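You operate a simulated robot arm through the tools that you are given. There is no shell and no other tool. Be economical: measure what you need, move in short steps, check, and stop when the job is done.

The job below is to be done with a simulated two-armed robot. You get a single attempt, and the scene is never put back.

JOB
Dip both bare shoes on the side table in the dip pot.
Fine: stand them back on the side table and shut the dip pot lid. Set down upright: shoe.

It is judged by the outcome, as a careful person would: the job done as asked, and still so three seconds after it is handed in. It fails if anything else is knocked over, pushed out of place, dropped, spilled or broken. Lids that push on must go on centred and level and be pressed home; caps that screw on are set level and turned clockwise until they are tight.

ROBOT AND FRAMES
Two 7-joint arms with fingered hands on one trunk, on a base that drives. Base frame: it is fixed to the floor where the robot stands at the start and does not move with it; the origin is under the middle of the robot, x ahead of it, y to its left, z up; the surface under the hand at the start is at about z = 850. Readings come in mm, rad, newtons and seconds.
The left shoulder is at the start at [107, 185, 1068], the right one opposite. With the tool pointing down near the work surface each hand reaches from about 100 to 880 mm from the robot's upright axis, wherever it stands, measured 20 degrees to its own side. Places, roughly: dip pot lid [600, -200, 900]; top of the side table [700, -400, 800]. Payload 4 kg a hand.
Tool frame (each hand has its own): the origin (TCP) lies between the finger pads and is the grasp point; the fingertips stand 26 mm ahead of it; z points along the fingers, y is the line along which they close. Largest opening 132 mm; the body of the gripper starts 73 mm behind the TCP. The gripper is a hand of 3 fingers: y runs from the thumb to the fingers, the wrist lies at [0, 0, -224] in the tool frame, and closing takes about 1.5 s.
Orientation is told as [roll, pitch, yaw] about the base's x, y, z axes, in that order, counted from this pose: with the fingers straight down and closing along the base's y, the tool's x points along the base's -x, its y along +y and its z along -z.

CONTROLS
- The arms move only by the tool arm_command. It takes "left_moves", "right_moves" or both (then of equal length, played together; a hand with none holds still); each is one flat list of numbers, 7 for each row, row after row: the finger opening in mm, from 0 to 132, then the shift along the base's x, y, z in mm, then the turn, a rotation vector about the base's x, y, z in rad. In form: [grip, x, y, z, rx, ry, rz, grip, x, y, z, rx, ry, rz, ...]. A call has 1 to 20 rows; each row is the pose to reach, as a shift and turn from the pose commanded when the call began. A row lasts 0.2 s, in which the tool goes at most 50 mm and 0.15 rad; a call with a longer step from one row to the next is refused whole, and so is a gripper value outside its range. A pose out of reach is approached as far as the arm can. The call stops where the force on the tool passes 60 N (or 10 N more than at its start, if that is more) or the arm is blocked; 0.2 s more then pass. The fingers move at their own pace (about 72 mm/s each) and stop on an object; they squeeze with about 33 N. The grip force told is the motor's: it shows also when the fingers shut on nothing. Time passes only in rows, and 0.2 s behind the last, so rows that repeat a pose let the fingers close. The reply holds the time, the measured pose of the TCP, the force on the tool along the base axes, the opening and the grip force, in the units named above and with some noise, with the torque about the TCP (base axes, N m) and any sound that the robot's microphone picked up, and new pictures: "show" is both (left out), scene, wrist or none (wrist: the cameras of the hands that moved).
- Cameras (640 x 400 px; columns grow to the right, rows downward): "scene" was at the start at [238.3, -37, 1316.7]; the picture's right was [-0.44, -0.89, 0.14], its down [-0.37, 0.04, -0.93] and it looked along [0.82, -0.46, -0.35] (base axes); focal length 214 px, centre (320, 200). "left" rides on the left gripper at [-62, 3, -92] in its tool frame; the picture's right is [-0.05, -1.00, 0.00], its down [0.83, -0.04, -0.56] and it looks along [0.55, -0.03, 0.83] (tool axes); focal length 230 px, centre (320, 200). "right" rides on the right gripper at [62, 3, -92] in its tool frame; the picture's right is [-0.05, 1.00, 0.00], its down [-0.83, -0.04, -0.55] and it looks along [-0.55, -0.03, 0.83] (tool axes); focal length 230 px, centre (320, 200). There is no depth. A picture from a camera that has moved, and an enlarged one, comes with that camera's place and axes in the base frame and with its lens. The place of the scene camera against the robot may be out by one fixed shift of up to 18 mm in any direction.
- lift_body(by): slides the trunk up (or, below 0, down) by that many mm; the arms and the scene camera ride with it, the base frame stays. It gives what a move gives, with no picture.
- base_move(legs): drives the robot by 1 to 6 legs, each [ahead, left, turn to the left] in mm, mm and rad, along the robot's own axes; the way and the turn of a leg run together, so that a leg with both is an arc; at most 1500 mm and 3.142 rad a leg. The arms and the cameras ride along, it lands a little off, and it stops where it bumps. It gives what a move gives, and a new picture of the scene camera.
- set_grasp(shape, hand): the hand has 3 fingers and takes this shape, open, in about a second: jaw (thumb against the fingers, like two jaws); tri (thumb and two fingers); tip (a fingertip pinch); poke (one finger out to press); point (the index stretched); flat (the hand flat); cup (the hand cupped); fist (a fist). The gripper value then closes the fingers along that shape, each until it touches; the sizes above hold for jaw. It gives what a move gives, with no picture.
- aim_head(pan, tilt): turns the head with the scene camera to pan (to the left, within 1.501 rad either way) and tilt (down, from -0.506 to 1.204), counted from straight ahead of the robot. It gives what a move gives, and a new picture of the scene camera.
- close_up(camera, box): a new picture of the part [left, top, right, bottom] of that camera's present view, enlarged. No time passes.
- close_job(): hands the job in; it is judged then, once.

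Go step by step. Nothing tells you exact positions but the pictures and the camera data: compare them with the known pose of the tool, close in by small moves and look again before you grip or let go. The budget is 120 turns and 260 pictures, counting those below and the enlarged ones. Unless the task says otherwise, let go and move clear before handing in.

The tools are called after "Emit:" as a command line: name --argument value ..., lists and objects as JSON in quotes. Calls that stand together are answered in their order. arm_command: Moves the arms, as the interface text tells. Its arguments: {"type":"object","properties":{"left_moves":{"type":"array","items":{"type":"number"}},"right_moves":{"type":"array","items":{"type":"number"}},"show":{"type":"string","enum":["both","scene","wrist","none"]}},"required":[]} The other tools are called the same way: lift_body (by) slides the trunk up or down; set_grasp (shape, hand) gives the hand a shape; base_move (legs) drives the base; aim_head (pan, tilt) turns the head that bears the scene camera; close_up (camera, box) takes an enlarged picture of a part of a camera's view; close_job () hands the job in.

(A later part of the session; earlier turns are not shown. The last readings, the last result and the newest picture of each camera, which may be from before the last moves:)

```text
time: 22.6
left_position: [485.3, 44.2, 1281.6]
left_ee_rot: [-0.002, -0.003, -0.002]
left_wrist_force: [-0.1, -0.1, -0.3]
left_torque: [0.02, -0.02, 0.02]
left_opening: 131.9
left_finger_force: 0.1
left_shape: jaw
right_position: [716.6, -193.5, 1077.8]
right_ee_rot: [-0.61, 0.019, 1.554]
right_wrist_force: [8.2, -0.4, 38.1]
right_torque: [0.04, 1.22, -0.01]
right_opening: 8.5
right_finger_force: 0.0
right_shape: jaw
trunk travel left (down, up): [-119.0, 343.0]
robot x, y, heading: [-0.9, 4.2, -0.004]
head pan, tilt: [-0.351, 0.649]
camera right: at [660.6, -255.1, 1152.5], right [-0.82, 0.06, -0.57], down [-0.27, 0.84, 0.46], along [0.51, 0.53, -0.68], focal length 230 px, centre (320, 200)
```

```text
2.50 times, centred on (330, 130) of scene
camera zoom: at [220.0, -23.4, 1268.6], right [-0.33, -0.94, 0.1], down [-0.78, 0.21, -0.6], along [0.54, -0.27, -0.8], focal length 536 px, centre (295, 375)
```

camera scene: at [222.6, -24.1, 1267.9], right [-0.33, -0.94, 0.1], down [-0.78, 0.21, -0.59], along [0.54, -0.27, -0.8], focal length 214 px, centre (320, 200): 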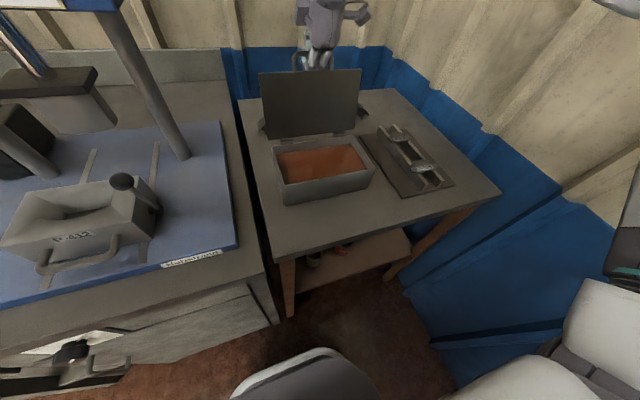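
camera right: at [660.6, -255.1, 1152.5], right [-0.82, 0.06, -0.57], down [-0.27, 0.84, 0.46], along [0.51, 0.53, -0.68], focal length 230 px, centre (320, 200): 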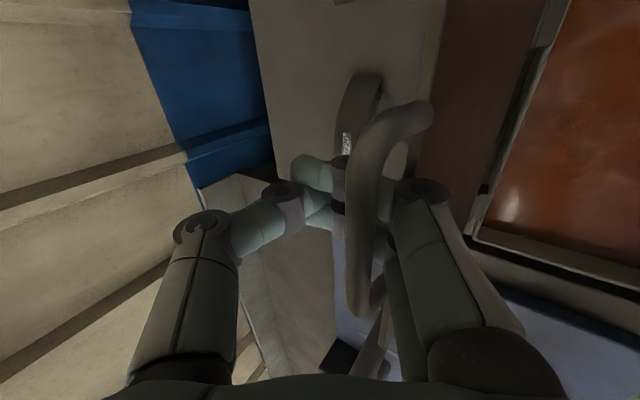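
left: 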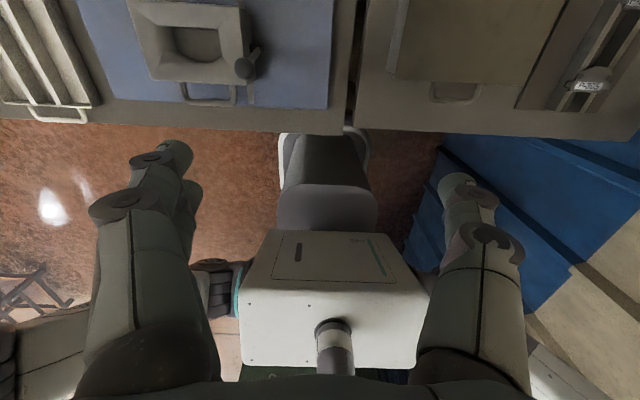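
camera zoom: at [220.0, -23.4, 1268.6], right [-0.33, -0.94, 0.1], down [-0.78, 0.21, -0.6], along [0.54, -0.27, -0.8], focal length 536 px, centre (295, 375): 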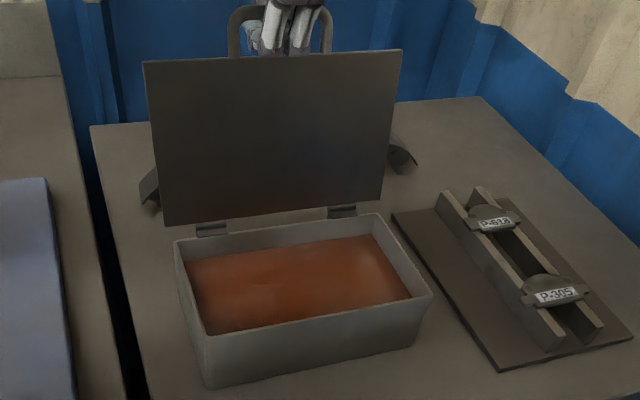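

The near fingers are jammed against the lid edge while opening. I'll raise a few millimetres, ease the tilt back, and open again.

Emit:
arm_command --right_moves '[8, 0, 0, 5, 0, 0.08, 0, 8, 0, 0, 9, 0, 0.16, 0, 15, 0, 0, 10, 0, 0.24, 0, 25, 0, 0, 10, 0, 0.24, 0, 32, 0, 0, 10, 0, 0.24, 0]' --show "wrist"

Emit:
close_up --camera "scene" --box '[240, 50, 420, 210]'

```text
time: 23.8
left_position: [486.8, 42.3, 1281.2]
left_ee_rot: [-0.001, 0.0, 0.001]
left_wrist_force: [0.6, 0.4, -0.4]
left_torque: [-0.01, 0.01, -0.02]
left_opening: 131.9
left_finger_force: 0.0
left_shape: jaw
right_position: [717.6, -197.2, 1082.0]
right_ee_rot: [-0.361, 0.024, 1.561]
right_wrist_force: [3.9, -1.4, 8.8]
right_torque: [0.01, 0.01, 0.1]
right_opening: 28.3
right_finger_force: 0.0
right_shape: jaw
trunk travel left (down, up): [-119.0, 343.0]
robot x, y, heading: [3.9, -0.6, 0.003]
head pan, tilt: [-0.351, 0.649]
camera right: at [682.2, -256.7, 1168.9], right [-0.93, 0.05, -0.35], down [-0.15, 0.84, 0.52], along [0.33, 0.53, -0.78], focal length 230 px, centre (320, 200)
```

right: 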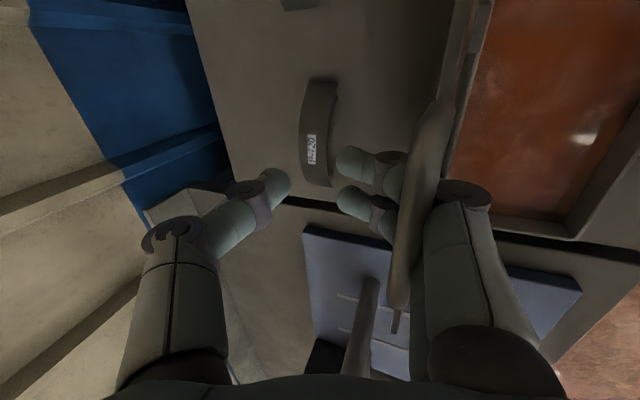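

```text
2.50 times, centred on (330, 130) of scene
camera zoom: at [223.0, -24.6, 1267.8], right [-0.33, -0.94, 0.1], down [-0.78, 0.21, -0.59], along [0.54, -0.27, -0.8], focal length 536 px, centre (295, 375)
```

zoom: 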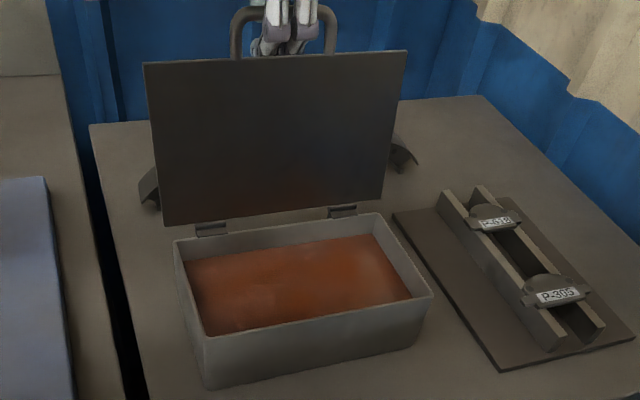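

The lid stays put. The two fingertips are still hooked through under the bar, so I'll open more and draw them back out through the gap.

Emit:
arm_command --right_moves '[45, -4, 0, 0, 0, 0, 0, 60, -10, 0, 2, 0, 0, 0, 70, -18, 0, 4, 0, 0, 0, 70, -22, 0, 8, 0, 0, 0]' --show "wrist"

Emit:
close_up --camera "scene" --box '[240, 50, 420, 210]'

```text
time: 24.8
left_position: [490.5, 43.7, 1278.5]
left_ee_rot: [0.0, 0.006, 0.001]
left_wrist_force: [0.2, -0.1, 0.5]
left_torque: [-0.02, 0.02, 0.02]
left_opening: 132.1
left_finger_force: 0.1
left_shape: jaw
right_position: [699.2, -195.5, 1087.0]
right_ee_rot: [-0.357, 0.027, 1.56]
right_wrist_force: [10.3, 1.9, -6.0]
right_torque: [0.07, -1.85, -0.03]
right_opening: 52.7
right_finger_force: 0.0
right_shape: jaw
trunk travel left (down, up): [-119.0, 343.0]
robot x, y, heading: [-1.0, -1.1, 0.001]
head pan, tilt: [-0.351, 0.649]
camera right: at [663.1, -256.5, 1172.9], right [-0.94, 0.05, -0.35], down [-0.14, 0.85, 0.51], along [0.32, 0.53, -0.78], focal length 230 px, centre (320, 200)
```

right: 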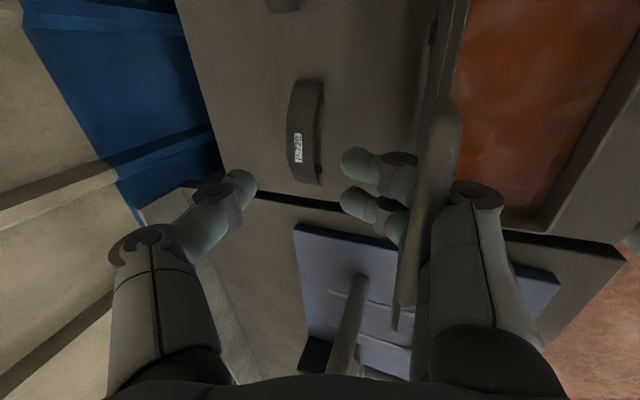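

```text
2.50 times, centred on (330, 130) of scene
camera zoom: at [225.8, -24.3, 1266.7], right [-0.33, -0.94, 0.1], down [-0.78, 0.21, -0.59], along [0.53, -0.27, -0.8], focal length 536 px, centre (295, 375)
```

zoom: 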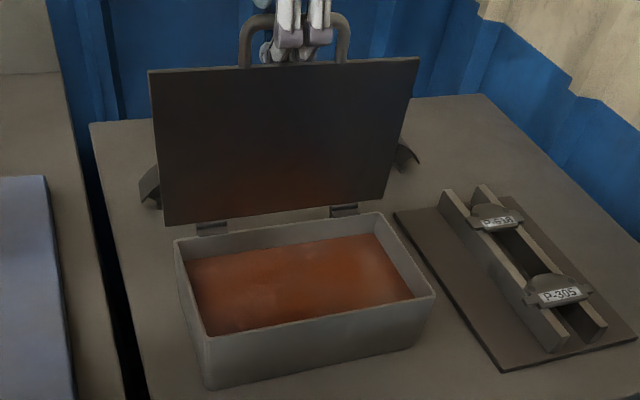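

The fingertips hook behind the lid plate rather than clearing the gap. I'll push the lid back again, pitching the hand further so the distal segments lie level in the gap, then withdraw along them.

Emit:
arm_command --right_moves '[52, 10, 0, 2, 0, -0.05, 0, 52, 18, 0, 4, 0, -0.15, 0, 52, 24, 0, 5, 0, -0.27, 0, 52, 28, 0, 6, 0, -0.4, 0]' --show "wrist"

Emit:
close_up --camera "scene" --box '[280, 40, 380, 110]'

```text
time: 25.8
left_position: [483.8, 44.0, 1281.7]
left_ee_rot: [0.001, -0.002, -0.001]
left_wrist_force: [-0.1, -0.3, 0.5]
left_torque: [0.04, 0.01, 0.0]
left_opening: 131.7
left_finger_force: 0.1
left_shape: jaw
right_position: [722.4, -195.7, 1099.6]
right_ee_rot: [-0.77, 0.017, 1.551]
right_wrist_force: [3.0, 0.2, 18.3]
right_torque: [0.03, 0.78, -0.02]
right_opening: 48.2
right_finger_force: 0.0
right_shape: jaw
trunk travel left (down, up): [-119.0, 343.0]
robot x, y, heading: [-2.3, -0.7, -0.001]
head pan, tilt: [-0.351, 0.649]
camera right: at [655.6, -255.6, 1164.2], right [-0.72, 0.06, -0.69], down [-0.34, 0.84, 0.42], along [0.61, 0.53, -0.59], focal length 230 px, centre (320, 200)
```

right: 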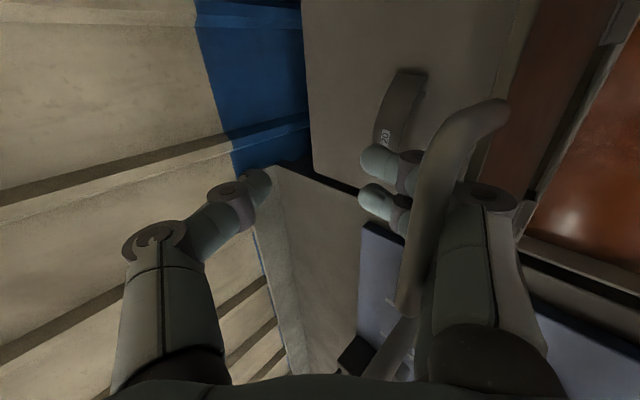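

```text
5.71 times, centred on (330, 75) of scene
camera zoom: at [220.8, -24.0, 1268.5], right [-0.33, -0.94, 0.1], down [-0.78, 0.21, -0.6], along [0.54, -0.27, -0.8], focal length 1226 px, centre (263, 914)
```

zoom: 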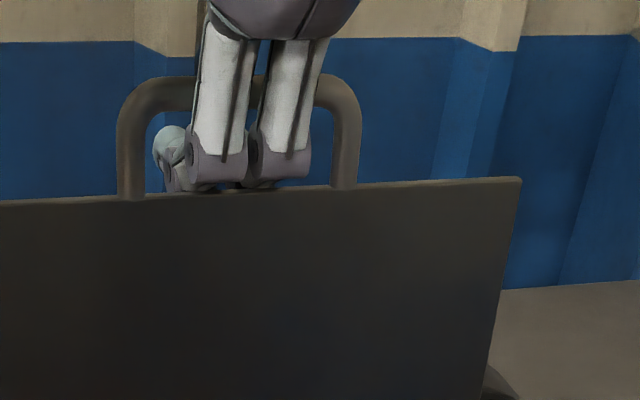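

The distal segments now pass straight through the handle. I'll lift slightly off the lid edge and withdraw along them.

Emit:
arm_command --right_moves '[48, 0, 0, 5, 0, 0, 0, 48, -10, 0, 8, 0, 0, 0, 48, -20, 0, 11, 0, 0, 0, 48, -30, 0, 13, 0, 0, 0, 48, -40, 0, 15, 0, 0, 0, 48, -50, 0, 18, 0, 0, 0]' --show "wrist"

Emit:
close_up --camera "scene" --box '[280, 40, 380, 110]'

```text
time: 27.2
left_position: [490.3, 42.8, 1279.7]
left_ee_rot: [0.001, 0.001, 0.0]
left_wrist_force: [0.3, -0.4, -0.1]
left_torque: [0.0, 0.02, -0.02]
left_opening: 131.9
left_finger_force: 0.0
left_shape: jaw
right_position: [676.9, -196.2, 1110.1]
right_ee_rot: [-0.754, 0.018, 1.553]
right_wrist_force: [2.9, 0.7, -14.5]
right_torque: [0.0, -0.84, -0.06]
right_opening: 48.7
right_finger_force: 0.1
right_shape: jaw
trunk travel left (down, up): [-119.0, 343.0]
robot x, y, heading: [-0.8, 1.7, -0.004]
head pan, tilt: [-0.351, 0.649]
camera right: at [609.9, -256.3, 1175.4], right [-0.73, 0.05, -0.68], down [-0.33, 0.85, 0.42], along [0.6, 0.53, -0.6], focal length 230 px, centre (320, 200)
```

right: 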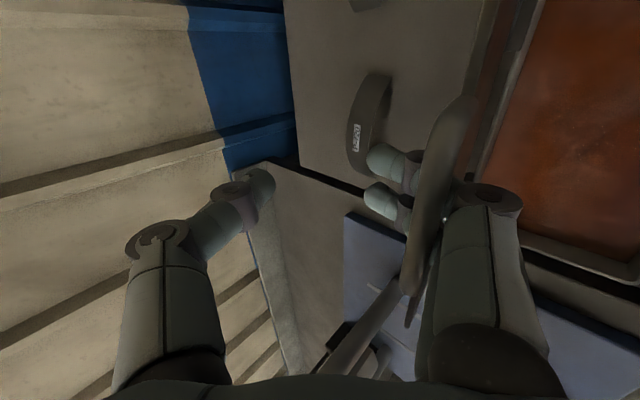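

```text
5.71 times, centred on (330, 75) of scene
camera zoom: at [225.6, -24.9, 1266.7], right [-0.33, -0.94, 0.1], down [-0.78, 0.21, -0.59], along [0.53, -0.27, -0.8], focal length 1226 px, centre (263, 914)
```

zoom: 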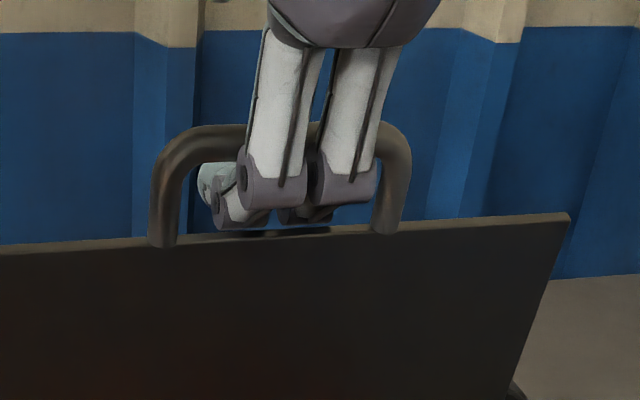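

The lid swings freely and follows friction when near vertical. I'll push it further back so gravity holds it, then withdraw along its normal.

Emit:
arm_command --right_moves '[48, 10, 0, -6, 0, 0, 0, 48, 24, 0, -9, 0, 0, 0, 48, 38, 0, -13, 0, 0.03, 0, 48, 50, 0, -19, 0, 0.06, 0, 48, 60, 0, -25, 0, 0.1, 0, 48, 66, 0, -29, 0, 0.1, 0]' --show "wrist"

Emit:
close_up --camera "scene" --box '[260, 30, 390, 140]'

```text
time: 28.6
left_position: [484.6, 43.8, 1282.6]
left_ee_rot: [0.0, -0.003, 0.0]
left_wrist_force: [0.1, -0.9, -0.4]
left_torque: [0.01, -0.04, 0.0]
left_opening: 131.9
left_finger_force: 0.0
left_shape: jaw
right_position: [740.3, -195.0, 1091.1]
right_ee_rot: [-0.666, 0.017, 1.552]
right_wrist_force: [6.3, -0.1, 24.3]
right_torque: [0.02, 1.04, 0.02]
right_opening: 43.3
right_finger_force: 0.0
right_shape: jaw
trunk travel left (down, up): [-119.0, 343.0]
robot x, y, heading: [0.8, 3.0, 0.001]
head pan, tilt: [-0.351, 0.649]
camera right: at [679.0, -255.3, 1160.8], right [-0.78, 0.06, -0.62], down [-0.29, 0.84, 0.45], along [0.55, 0.53, -0.64], focal length 230 px, centre (320, 200)
```

right: 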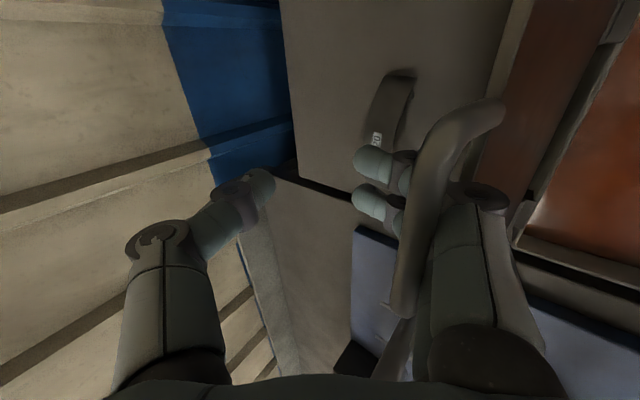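

```text
3.64 times, centred on (325, 85) of scene
camera zoom: at [221.1, -23.8, 1268.6], right [-0.33, -0.94, 0.1], down [-0.78, 0.21, -0.6], along [0.54, -0.27, -0.8], focal length 780 px, centre (302, 618)
```

zoom: 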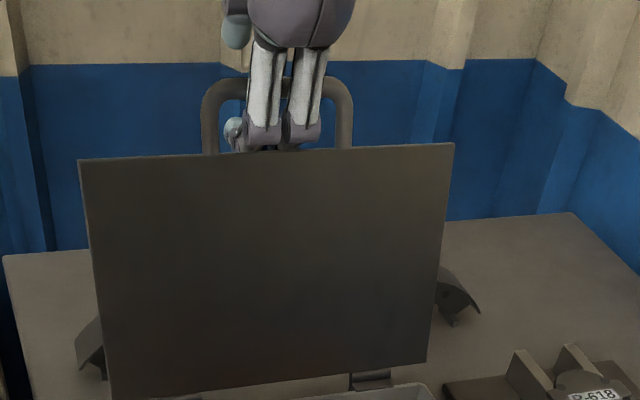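

The lid leans well back now. I'll lift off the edge and withdraw quickly along its normal.

Emit:
arm_command --right_moves '[46, 2, 0, 6, 0, 0, 0, 46, 2, 0, 12, 0, 0, 0, 46, -40, 0, 28, 0, 0, 0, 46, -80, 0, 42, 0, 0, 0]' --show "wrist"

Emit:
close_up --camera "scene" --box '[260, 30, 390, 140]'

```text
time: 29.6
left_position: [486.1, 43.0, 1280.7]
left_ee_rot: [0.001, -0.002, -0.001]
left_wrist_force: [-0.2, 0.5, -0.7]
left_torque: [0.01, -0.01, 0.03]
left_opening: 132.2
left_finger_force: 0.1
left_shape: jaw
right_position: [658.6, -195.6, 1129.9]
right_ee_rot: [-0.661, 0.019, 1.554]
right_wrist_force: [-0.5, 0.7, 0.4]
right_torque: [-0.04, -0.02, -0.03]
right_opening: 46.1
right_finger_force: 0.0
right_shape: jaw
trunk travel left (down, up): [-119.0, 343.0]
robot x, y, heading: [0.6, 3.0, -0.002]
head pan, tilt: [-0.351, 0.649]
camera right: at [598.4, -255.1, 1200.8], right [-0.79, 0.05, -0.61], down [-0.29, 0.85, 0.45], along [0.54, 0.53, -0.65], focal length 230 px, centre (320, 200)
```

right: 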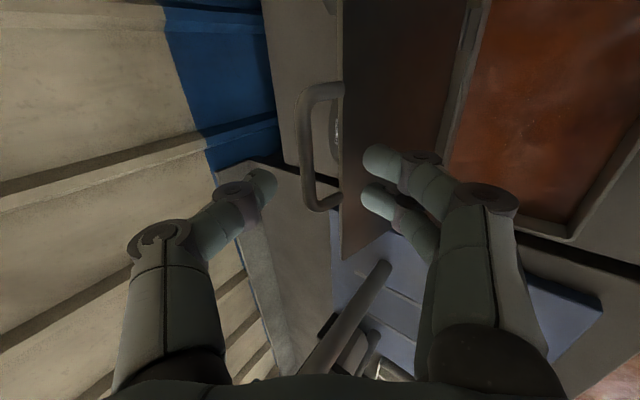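

```text
3.64 times, centred on (325, 85) of scene
camera zoom: at [221.3, -24.3, 1268.1], right [-0.33, -0.94, 0.1], down [-0.78, 0.21, -0.59], along [0.54, -0.27, -0.8], focal length 780 px, centre (302, 618)
```

zoom: 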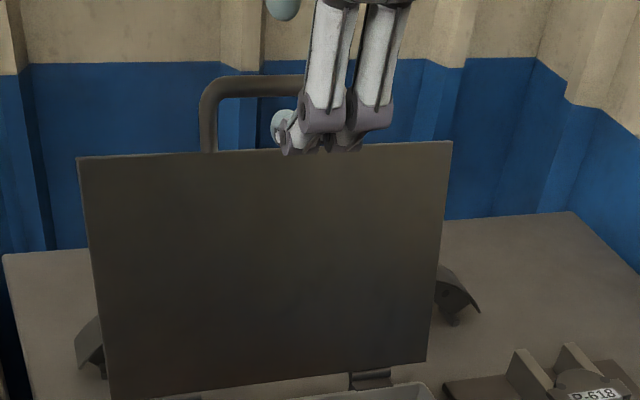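

The hand is free and the lid rests open, leaning back. I'll raise the hand clear and look down to check the gap between base and table before driving closer.

Emit:
arm_command --right_moves '[60, -20, 0, 40, 0, 0.12, 0, 70, -40, 0, 80, 0, 0.24, 0, 80, -60, 0, 110, 0, 0.36, 0, 80, -80, 0, 130, 0, 0.5, 0]' --show "none"

Emit:
aim_head --pan 0.0 --tilt 1.2

```text
time: 30.6
left_position: [490.0, 41.9, 1278.5]
left_ee_rot: [0.0, 0.005, 0.0]
left_wrist_force: [0.1, -0.2, 0.0]
left_torque: [-0.01, 0.04, -0.02]
left_opening: 131.7
left_finger_force: 0.1
left_shape: jaw
right_position: [583.5, -198.8, 1254.8]
right_ee_rot: [-0.156, 0.025, 1.564]
right_wrist_force: [0.2, -1.5, 0.4]
right_torque: [0.02, 0.01, 0.04]
right_opening: 79.4
right_finger_force: 0.1
right_shape: jaw
trunk travel left (down, up): [-119.0, 343.0]
robot x, y, heading: [1.5, -2.9, -0.003]
head pan, tilt: [-0.351, 0.649]
```

```text
time: 31.5
left_position: [487.4, 41.8, 1280.5]
left_ee_rot: [0.0, -0.001, 0.0]
left_wrist_force: [-0.6, 0.1, -1.0]
left_torque: [-0.02, -0.03, 0.0]
left_opening: 131.7
left_finger_force: 0.0
left_shape: jaw
right_position: [579.9, -197.7, 1257.1]
right_ee_rot: [-0.163, 0.024, 1.564]
right_wrist_force: [-0.2, -0.7, 0.6]
right_torque: [0.01, -0.01, 0.02]
right_opening: 79.9
right_finger_force: 0.0
right_shape: jaw
trunk travel left (down, up): [-119.0, 343.0]
robot x, y, heading: [1.0, 2.3, -0.001]
head pan, tilt: [0.0, 1.201]
camera scene: at [187.0, 5.2, 1236.7], right [0.0, -1.0, 0.0], down [-1.0, 0.0, -0.07], along [0.07, 0.0, -1.0], focal length 214 px, centre (320, 200)
```

scene: 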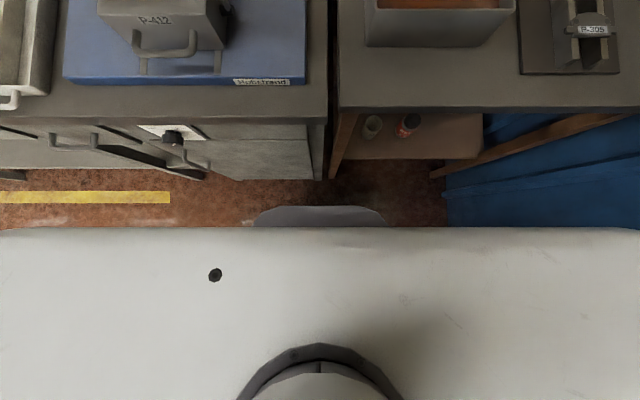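

There is roughly 155 mm clearance ahead of the base. I'll pull the left hand back 100 mm, then drive 100 mm ahead.

Emit:
arm_command --left_moves '[132, -40, 10, 0, 0, 0, 0, 132, -80, 20, 0, 0, 0, 0, 132, -110, 30, 0, 0, 0, 0]' --show "none"

Emit:
base_move --legs '[[100, 0, 0]]'

Emit:
aim_head --pan -0.3 --tilt 0.7

```text
time: 32.3
left_position: [376.7, 75.3, 1281.4]
left_ee_rot: [-0.001, 0.001, 0.0]
left_wrist_force: [-0.2, -0.2, 0.1]
left_torque: [0.0, 0.04, 0.0]
left_opening: 131.9
left_finger_force: 0.1
left_shape: jaw
right_position: [579.6, -196.2, 1257.9]
right_ee_rot: [-0.162, 0.024, 1.566]
right_wrist_force: [0.6, 0.2, 1.0]
right_torque: [-0.05, -0.02, 0.02]
right_opening: 79.7
right_finger_force: 0.2
right_shape: jaw
trunk travel left (down, up): [-119.0, 343.0]
robot x, y, heading: [-2.2, 0.4, -0.0]
head pan, tilt: [0.0, 1.201]
```

```text
time: 33.5
left_position: [477.9, 73.9, 1280.5]
left_ee_rot: [0.0, 0.001, -0.003]
left_wrist_force: [0.4, -0.3, 0.1]
left_torque: [-0.01, 0.04, 0.01]
left_opening: 131.8
left_finger_force: 0.0
left_shape: jaw
right_position: [678.6, -197.8, 1257.4]
right_ee_rot: [-0.163, 0.023, 1.563]
right_wrist_force: [1.0, 0.3, 0.0]
right_torque: [0.02, -0.02, -0.01]
right_opening: 79.7
right_finger_force: 0.0
right_shape: jaw
trunk travel left (down, up): [-119.0, 343.0]
robot x, y, heading: [98.3, -1.3, -0.004]
head pan, tilt: [0.0, 1.201]
camera scene: at [286.7, 5.1, 1236.8], right [0.0, -1.0, 0.0], down [-1.0, 0.0, -0.07], along [0.07, 0.0, -1.0], focal length 214 px, centre (320, 200)
```

scene: 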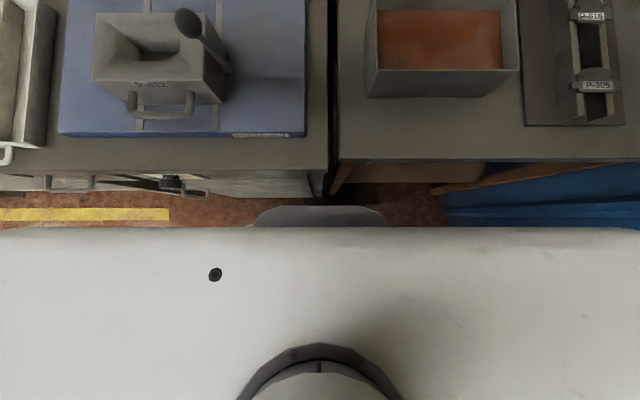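

```text
time: 34.4
left_position: [477.0, 72.9, 1280.4]
left_ee_rot: [0.0, 0.001, -0.002]
left_wrist_force: [-0.9, -0.6, 0.6]
left_torque: [-0.04, -0.04, 0.01]
left_opening: 131.7
left_finger_force: 0.1
left_shape: jaw
right_position: [678.5, -197.9, 1258.5]
right_ee_rot: [-0.162, 0.025, 1.563]
right_wrist_force: [0.1, -0.1, 0.0]
right_torque: [-0.03, -0.03, 0.01]
right_opening: 79.6
right_finger_force: 0.0
right_shape: jaw
trunk travel left (down, up): [-119.0, 343.0]
robot x, y, heading: [102.6, -4.1, -0.004]
head pan, tilt: [-0.3, 0.7]
camera scene: at [320.5, -20.1, 1263.7], right [-0.28, -0.95, 0.09], down [-0.81, 0.19, -0.55], along [0.51, -0.23, -0.83], focal length 214 px, centre (320, 200)
```

scene: 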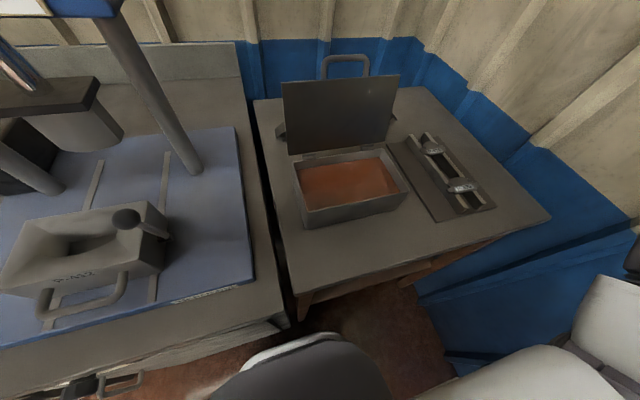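

I'll move the right hand over the lid to hover above the farther (right) shoe and look.

Emit:
arm_command --right_moves '[100, 30, -30, 0, 0, 0.08, 0, 100, 60, -60, 0, 0, 0.162, 0, 100, 90, -90, 0, 0, 0.162, 0, 100, 120, -120, 0, 0, 0.162, 0, 100, 150, -150, 0, 0, 0.162, 0, 100, 155, -160, -40, 0, 0.162, 0, 100, 155, -170, -80, 0, 0.162, 0, 100, 155, -170, -120, 0, 0.162, 0]' --show "both"

```text
time: 36.2
left_position: [479.5, 74.1, 1280.7]
left_ee_rot: [-0.001, 0.002, -0.002]
left_wrist_force: [0.1, -0.4, 0.0]
left_torque: [0.01, -0.02, 0.02]
left_opening: 131.8
left_finger_force: 0.1
left_shape: jaw
right_position: [816.4, -372.6, 1125.4]
right_ee_rot: [-0.002, 0.024, 1.567]
right_wrist_force: [0.2, 0.1, 0.1]
right_torque: [0.0, 0.02, 0.0]
right_opening: 99.8
right_finger_force: 0.1
right_shape: jaw
right hand out of reach, approached as far as the arm can: row 1, 2, 3, 4, 5, 6, 7, 8
trunk travel left (down, up): [-119.0, 343.0]
robot x, y, heading: [98.8, -0.3, 0.001]
head pan, tilt: [-0.3, 0.7]
camera scene: at [322.3, -20.4, 1263.2], right [-0.28, -0.95, 0.09], down [-0.81, 0.19, -0.55], along [0.51, -0.23, -0.83], focal length 214 px, centre (320, 200)
camera right: at [813.3, -432.4, 1219.6], right [-1.0, 0.06, 0.0], down [0.05, 0.84, 0.54], along [0.03, 0.53, -0.84], focal length 230 px, centre (320, 200)
```

scene: 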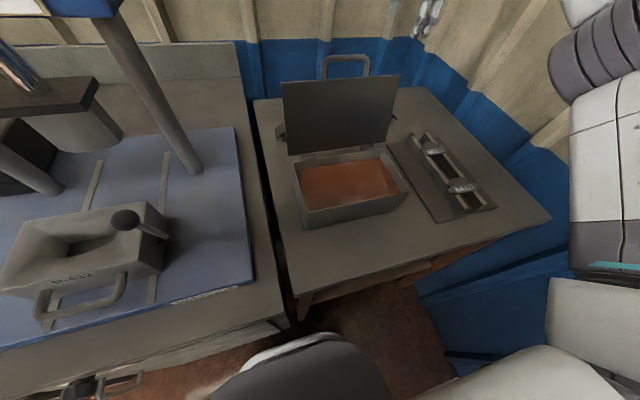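
right: 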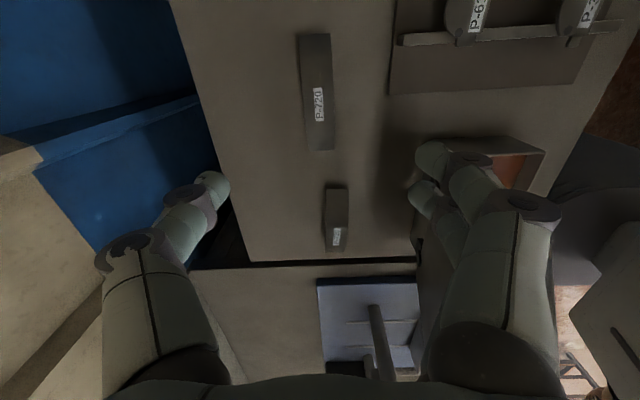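

Shoe B's label is at about (819, −373) and shoe A's at about (796, −114), both strips running along y. I'll descend above shoe B and re-look.

Emit:
arm_command --right_moves '[90, 2, 0, -45, 0, 0, 0, 80, 2, 0, -90, 0, 0, 0, 80, 2, 0, -130, 0, 0, 0, 80, 2, 0, -160, 0, 0, 0]' --show "both"

Emit:
close_up --camera "right" --box '[220, 60, 440, 220]'

```text
time: 37.2
left_position: [478.7, 72.7, 1281.1]
left_ee_rot: [0.0, 0.001, -0.002]
left_wrist_force: [0.9, -0.2, 0.1]
left_torque: [-0.02, -0.02, -0.03]
left_opening: 131.9
left_finger_force: 0.1
left_shape: jaw
right_position: [817.7, -372.2, 966.6]
right_ee_rot: [0.0, 0.025, 1.567]
right_wrist_force: [0.3, 0.2, 0.1]
right_torque: [0.01, 0.02, 0.01]
right_opening: 80.4
right_finger_force: 0.1
right_shape: jaw
trunk travel left (down, up): [-119.0, 343.0]
robot x, y, heading: [99.8, -0.4, -0.003]
head pan, tilt: [-0.3, 0.7]
camera scene: at [321.8, -20.4, 1263.4], right [-0.28, -0.95, 0.09], down [-0.81, 0.19, -0.55], along [0.51, -0.23, -0.83], focal length 214 px, centre (320, 200)
camera right: at [812.9, -431.8, 1059.3], right [-1.0, 0.06, 0.0], down [0.05, 0.84, 0.54], along [0.03, 0.53, -0.84], focal length 230 px, centre (320, 200)
```

scene: 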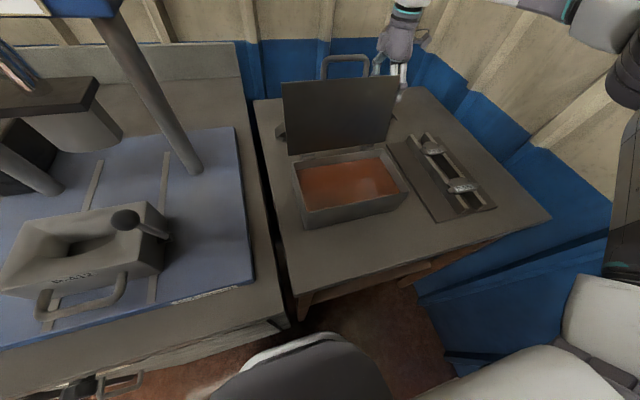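
right: 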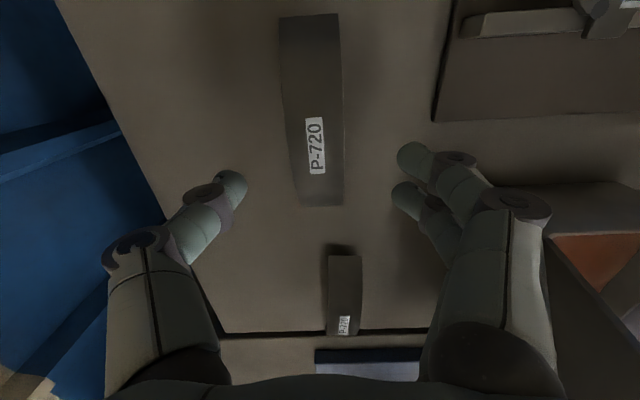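

```text
2.50 times, centred on (330, 140) of right
camera zoom: at [812.9, -431.8, 1059.3], right [-1.0, 0.06, 0.0], down [0.05, 0.84, 0.54], along [0.03, 0.53, -0.84], focal length 575 px, centre (295, 350)
```

zoom: 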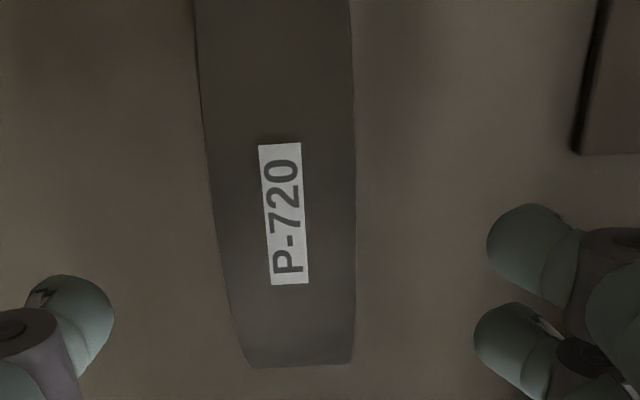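

Triangulating again, the shoe crown is at z≈908 and the table therefore ≈850. Crown centre is (818, −380); I'll descend to z≈898 and close on the strip sides.

Emit:
arm_command --right_moves '[80, 0, -8, -20, 0, 0, 0, 80, 0, -8, -40, 0, 0, 0, 80, 0, -8, -58, 0, 0, 0, 80, 0, -8, -68, 0, 0, 0]' --show "wrist"

Emit:
close_up --camera "right" --box '[200, 60, 440, 240]'

```text
time: 38.2
left_position: [477.4, 73.9, 1280.6]
left_ee_rot: [-0.001, 0.002, -0.002]
left_wrist_force: [0.5, 0.4, 0.4]
left_torque: [0.01, 0.01, 0.01]
left_opening: 132.0
left_finger_force: 0.0
left_shape: jaw
right_position: [816.4, -379.1, 900.2]
right_ee_rot: [-0.001, 0.025, 1.566]
right_wrist_force: [-0.7, -1.0, -0.6]
right_torque: [0.0, -0.01, 0.0]
right_opening: 80.3
right_finger_force: 0.1
right_shape: jaw
trunk travel left (down, up): [-119.0, 343.0]
robot x, y, heading: [100.9, 0.6, -0.0]
head pan, tilt: [-0.3, 0.7]
camera right: at [813.8, -439.5, 993.0], right [-1.0, 0.06, 0.0], down [0.05, 0.84, 0.53], along [0.03, 0.53, -0.85], focal length 230 px, centre (320, 200)
```

right: 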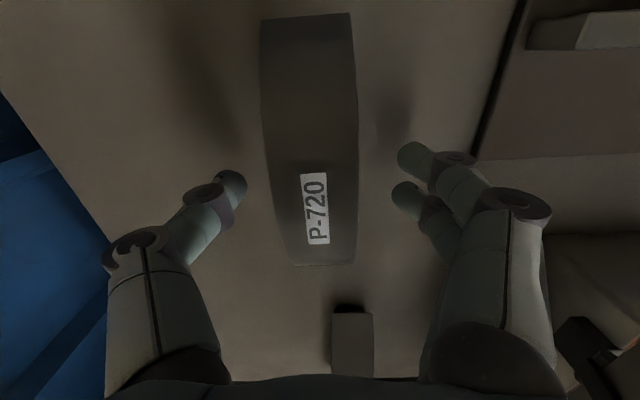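

```text
2.22 times, centred on (320, 150) of right
camera zoom: at [813.8, -439.5, 993.0], right [-1.0, 0.06, 0.0], down [0.05, 0.84, 0.53], along [0.03, 0.53, -0.85], focal length 511 px, centre (320, 311)
```

zoom: 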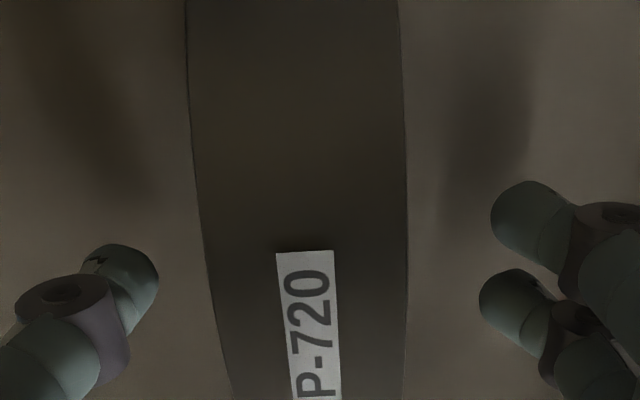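

The TCP sits right at the label. I'll rise a few millimetres so the distal pads meet the strip, then close.

Emit:
arm_command --right_moves '[60, 2, 0, 4, 0, 0, 0, 40, 2, 0, 5, 0, 0, 0, 20, 2, 0, 5, 0, 0, 0, 0, 2, 0, 5, 0, 0, 0, 0, 2, 0, 5, 0, 0, 0, 0, 2, 0, 5, 0, 0, 0]' --show "wrist"

Emit:
close_up --camera "right" --box '[200, 60, 440, 240]'

```text
time: 39.6
left_position: [476.8, 72.7, 1281.7]
left_ee_rot: [0.0, 0.001, -0.001]
left_wrist_force: [0.1, -0.2, -0.5]
left_torque: [0.02, 0.0, -0.01]
left_opening: 131.9
left_finger_force: 0.2
left_shape: jaw
right_position: [818.4, -379.8, 904.7]
right_ee_rot: [0.001, 0.026, 1.567]
right_wrist_force: [0.2, -0.3, -2.8]
right_torque: [0.0, 0.01, 0.02]
right_opening: 15.5
right_finger_force: 32.6
right_shape: jaw
trunk travel left (down, up): [-119.0, 343.0]
robot x, y, heading: [97.4, -0.0, -0.001]
head pan, tilt: [-0.3, 0.7]
camera right: at [816.1, -439.2, 998.0], right [-1.0, 0.06, 0.0], down [0.05, 0.84, 0.53], along [0.03, 0.53, -0.85], focal length 230 px, centre (320, 200)
```

right: 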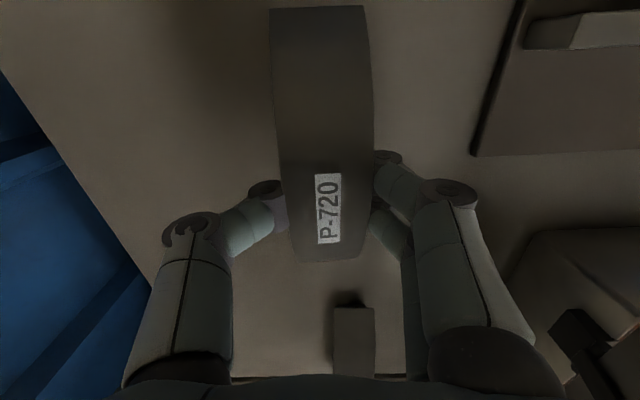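

```text
2.22 times, centred on (320, 150) of right
camera zoom: at [816.1, -439.2, 998.0], right [-1.0, 0.06, 0.0], down [0.05, 0.84, 0.53], along [0.03, 0.53, -0.85], focal length 511 px, centre (320, 311)
```

zoom: 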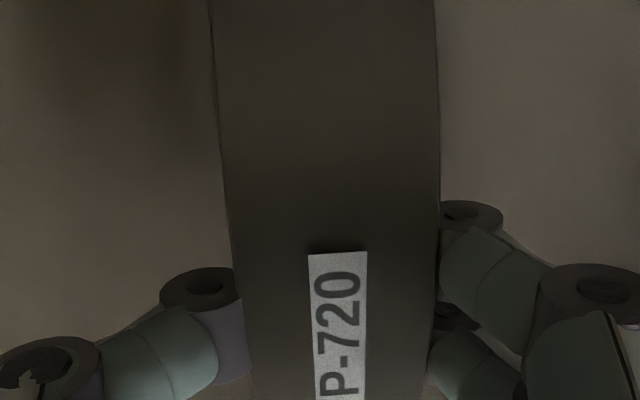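

The hand has gripped with fingertips tucked beneath the strip. I'll lift and check it hangs level.

Emit:
arm_command --right_moves '[0, 0, 0, 8, 0, 0, 0, 0, 0, 0, 20, 0, 0, 0, 0, 0, 0, 40, 0, 0, 0, 0, 0, 0, 70, 0, 0, 0]' --show "both"

Emit:
close_up --camera "scene" --box '[340, 0, 480, 120]'

```text
time: 40.6
left_position: [477.0, 73.8, 1280.5]
left_ee_rot: [0.0, 0.001, -0.002]
left_wrist_force: [-0.1, -0.5, -0.2]
left_torque: [0.03, 0.01, 0.02]
left_opening: 131.7
left_finger_force: 0.0
left_shape: jaw
right_position: [819.8, -378.1, 974.7]
right_ee_rot: [0.001, 0.024, 1.568]
right_wrist_force: [-0.1, 0.6, -3.9]
right_torque: [-0.06, -0.01, 0.0]
right_opening: 15.6
right_finger_force: 32.8
right_shape: jaw
trunk travel left (down, up): [-119.0, 343.0]
robot x, y, heading: [99.8, -1.3, -0.008]
head pan, tilt: [-0.3, 0.7]
camera scene: at [320.5, -20.0, 1263.8], right [-0.28, -0.95, 0.09], down [-0.81, 0.19, -0.55], along [0.51, -0.23, -0.83], focal length 214 px, centre (320, 200)
camera right: at [815.3, -438.2, 1068.7], right [-1.0, 0.06, 0.0], down [0.05, 0.84, 0.53], along [0.03, 0.53, -0.85], focal length 230 px, centre (320, 200)
```

scene: 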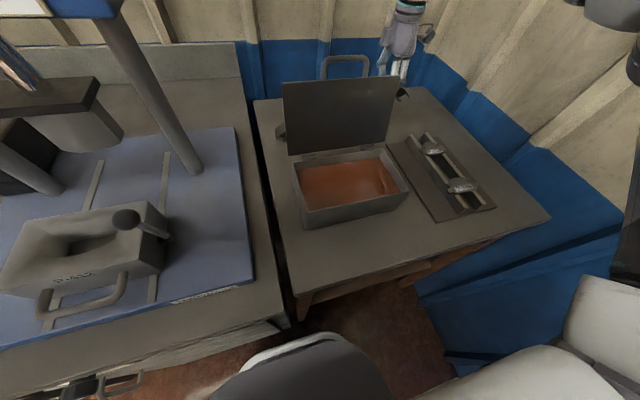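
right: 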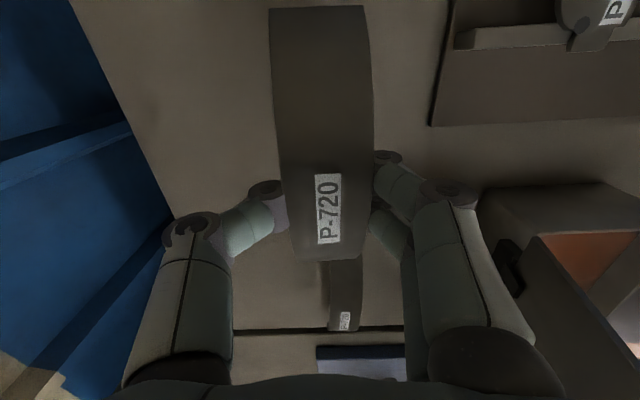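

```text
3.33 times, centred on (410, 60) of scene
camera zoom: at [320.5, -20.0, 1263.8], right [-0.28, -0.95, 0.09], down [-0.81, 0.19, -0.55], along [0.51, -0.23, -0.83], focal length 715 px, centre (20, 667)
```

zoom: 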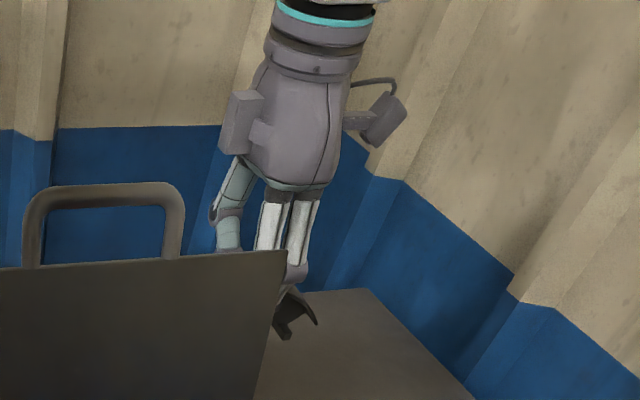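

Shoe B is held level. The pot centre is about (575, −194); I'll carry the shoe around the right of the open lid at safe height and hover over the pot.

Emit:
arm_command --right_moves '[0, 0, -20, 40, 0, 0, 0, 0, 0, -45, 75, 0, 0, 0, 0, -40, -52, 80, 0, 0, 0, 0, -88, -52, 80, 0, 0, 0, 0, -136, -52, 80, 0, 0, 0, 0, -184, -52, 80, 0, 0, 0, 0, -232, -52, 80, 0, 0, 0, 0, -243, -10, 80, 0, 0, 0, 0, -243, 38, 80, 0, 0, 0, 0, -243, 86, 80, 0, 0, 0, 0, -243, 134, 80, 0, 0, 0, 0, -243, 175, 80, 0, 0, 0, 0, -243, 186, 80, 0, 0, 0]' --show "both"

```text
time: 43.4
left_position: [477.7, 72.2, 1280.4]
left_ee_rot: [0.001, 0.0, -0.002]
left_wrist_force: [-0.3, 0.3, -0.1]
left_torque: [0.02, -0.01, 0.03]
left_opening: 132.1
left_finger_force: 0.1
left_shape: jaw
right_position: [575.4, -195.2, 1055.1]
right_ee_rot: [-0.002, 0.023, 1.567]
right_wrist_force: [1.2, 0.0, -3.0]
right_torque: [0.03, -0.01, 0.04]
right_opening: 15.3
right_finger_force: 33.1
right_shape: jaw
trunk travel left (down, up): [-119.0, 343.0]
robot x, y, heading: [98.5, -3.3, -0.001]
head pan, tilt: [-0.3, 0.7]
camera scene: at [321.5, -20.9, 1263.4], right [-0.28, -0.95, 0.09], down [-0.81, 0.19, -0.55], along [0.51, -0.23, -0.83], focal length 214 px, centre (320, 200)
camera right: at [571.7, -254.9, 1147.6], right [-1.0, 0.06, 0.0], down [0.05, 0.84, 0.54], along [0.03, 0.53, -0.84], focal length 230 px, centre (320, 200)
```

scene: 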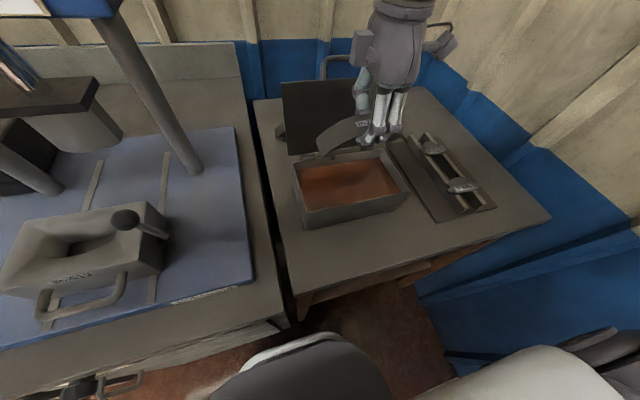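
right: 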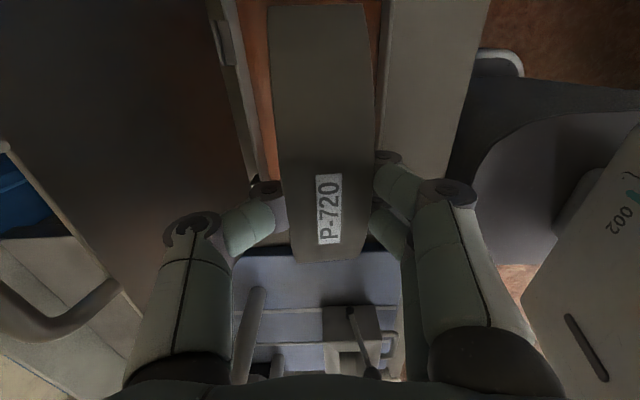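

Centred in x (inner walls ≈518–635). I'll lower until the feet are near rim height and check.

Emit:
arm_command --right_moves '[0, 0, 0, -30, 0, 0, 0, 0, 0, 0, -60, 0, 0, 0, 0, 0, 0, -75, 0, 0, 0]' --show "wrist"

Emit:
close_up --camera "scene" --box '[270, 80, 430, 240]'

```text
time: 44.2
left_position: [476.6, 73.7, 1279.7]
left_ee_rot: [-0.001, 0.0, 0.0]
left_wrist_force: [-0.4, -0.2, 0.5]
left_torque: [0.0, -0.02, -0.02]
left_opening: 131.7
left_finger_force: 0.1
left_shape: jaw
right_position: [576.7, -194.6, 980.7]
right_ee_rot: [0.0, 0.024, 1.567]
right_wrist_force: [-0.8, -0.2, -2.6]
right_torque: [-0.01, -0.01, 0.0]
right_opening: 15.2
right_finger_force: 33.2
right_shape: jaw
trunk travel left (down, up): [-119.0, 343.0]
robot x, y, heading: [99.5, 1.5, -0.009]
head pan, tilt: [-0.3, 0.7]
camera right: at [573.1, -254.4, 1073.9], right [-1.0, 0.06, 0.0], down [0.05, 0.84, 0.53], along [0.03, 0.53, -0.85], focal length 230 px, centre (320, 200)
```

right: 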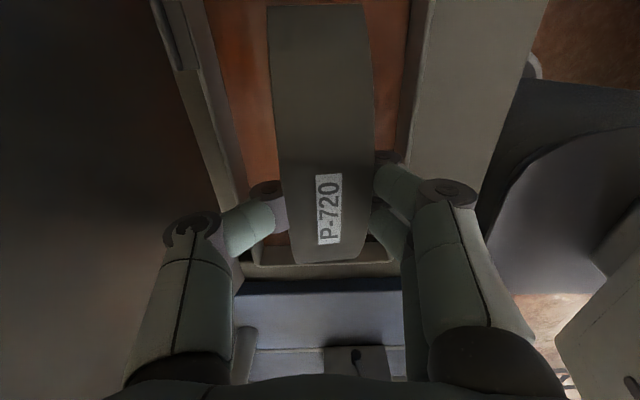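

```text
2.50 times, centred on (350, 160) of scene
camera zoom: at [321.3, -20.2, 1263.6], right [-0.28, -0.95, 0.09], down [-0.81, 0.19, -0.55], along [0.51, -0.23, -0.83], focal length 536 px, centre (245, 300)
```

zoom: 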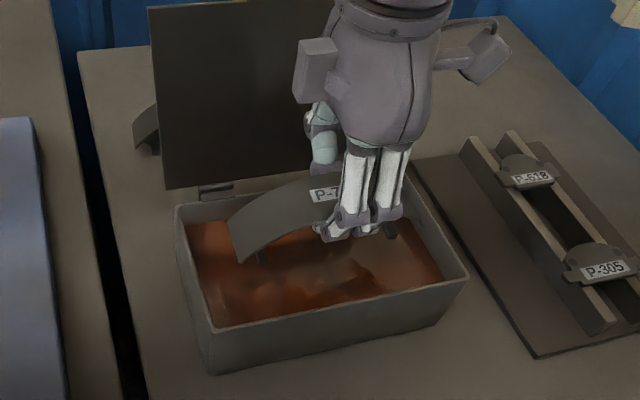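

Clearance all round is about 25–30 mm. I'll lower slowly into the liquid, watching the force.

Emit:
arm_command --right_moves '[0, 0, 0, -10, 0, 0, 0, 0, 0, 0, -20, 0, 0, 0, 0, 0, 0, -30, 0, 0, 0, 0, 0, 0, -40, 0, 0, 0, 0, 0, 0, -48, 0, 0, 0, 0, 0, 0, -55, 0, 0, 0]' --show "wrist"

Emit:
close_up --camera "scene" --box '[270, 80, 430, 240]'

```text
time: 45.6
left_position: [479.2, 73.4, 1281.7]
left_ee_rot: [0.0, 0.001, -0.003]
left_wrist_force: [0.5, 0.3, 0.8]
left_torque: [0.02, -0.02, -0.01]
left_opening: 131.9
left_finger_force: 0.2
left_shape: jaw
right_position: [575.2, -194.2, 925.8]
right_ee_rot: [0.0, 0.023, 1.567]
right_wrist_force: [0.6, -0.3, -3.1]
right_torque: [0.03, -0.01, -0.02]
right_opening: 15.2
right_finger_force: 32.6
right_shape: jaw
trunk travel left (down, up): [-119.0, 343.0]
robot x, y, heading: [100.9, -0.3, -0.004]
head pan, tilt: [-0.3, 0.7]
camera right: at [572.5, -253.6, 1019.4], right [-1.0, 0.06, 0.0], down [0.05, 0.84, 0.53], along [0.03, 0.53, -0.85], focal length 230 px, centre (320, 200)
```

right: 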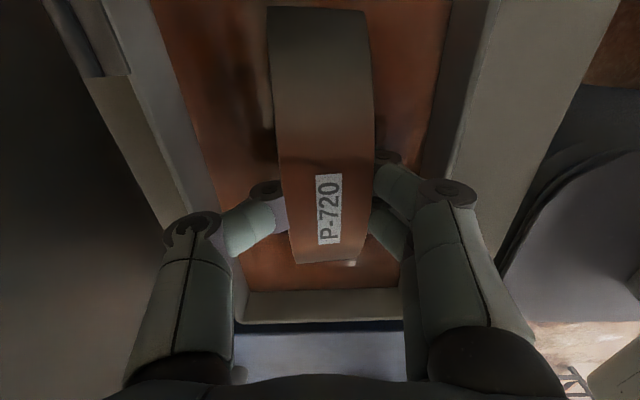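

```text
2.50 times, centred on (350, 160) of scene
camera zoom: at [321.5, -20.3, 1263.5], right [-0.28, -0.95, 0.09], down [-0.81, 0.19, -0.55], along [0.51, -0.23, -0.83], focal length 536 px, centre (245, 300)
```

zoom: 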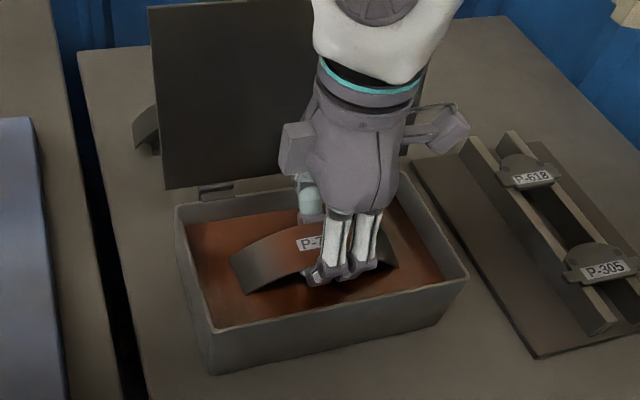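

The lower arch is at the liquid surface with no contact. I'll keep lowering in small steps.

Emit:
arm_command --right_moves '[0, 0, 0, -6, 0, 0, 0, 0, 0, 0, -12, 0, 0, 0, 0, 0, 0, -18, 0, 0, 0, 0, 0, 0, -24, 0, 0, 0, 0, 0, 0, -30, 0, 0, 0]' --show "wrist"

Emit:
close_up --camera "scene" --box '[270, 80, 430, 240]'

```text
time: 46.8
left_position: [473.4, 73.9, 1283.0]
left_ee_rot: [0.001, -0.004, 0.0]
left_wrist_force: [-0.1, -0.4, -0.7]
left_torque: [0.02, 0.01, -0.03]
left_opening: 131.9
left_finger_force: 0.0
left_shape: jaw
right_position: [575.7, -193.0, 901.4]
right_ee_rot: [-0.011, 0.024, 1.566]
right_wrist_force: [4.5, -6.8, 35.0]
right_torque: [-0.03, 0.35, 0.02]
right_opening: 16.7
right_finger_force: 33.2
right_shape: jaw
trunk travel left (down, up): [-119.0, 343.0]
robot x, y, heading: [101.4, 4.5, -0.002]
head pan, tilt: [-0.3, 0.7]
camera right: at [571.4, -253.7, 992.8], right [-1.0, 0.06, -0.01], down [0.04, 0.84, 0.54], along [0.04, 0.54, -0.84], focal length 230 px, centre (320, 200)
```

right: 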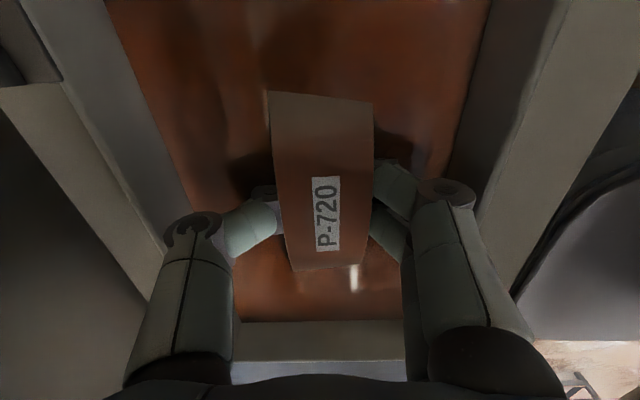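

```text
2.50 times, centred on (350, 160) of scene
camera zoom: at [318.4, -20.2, 1265.0], right [-0.28, -0.95, 0.09], down [-0.81, 0.19, -0.55], along [0.51, -0.23, -0.83], focal length 536 px, centre (245, 300)
```

zoom: 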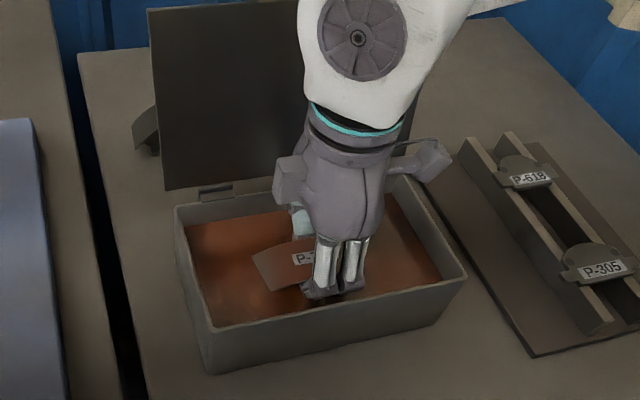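

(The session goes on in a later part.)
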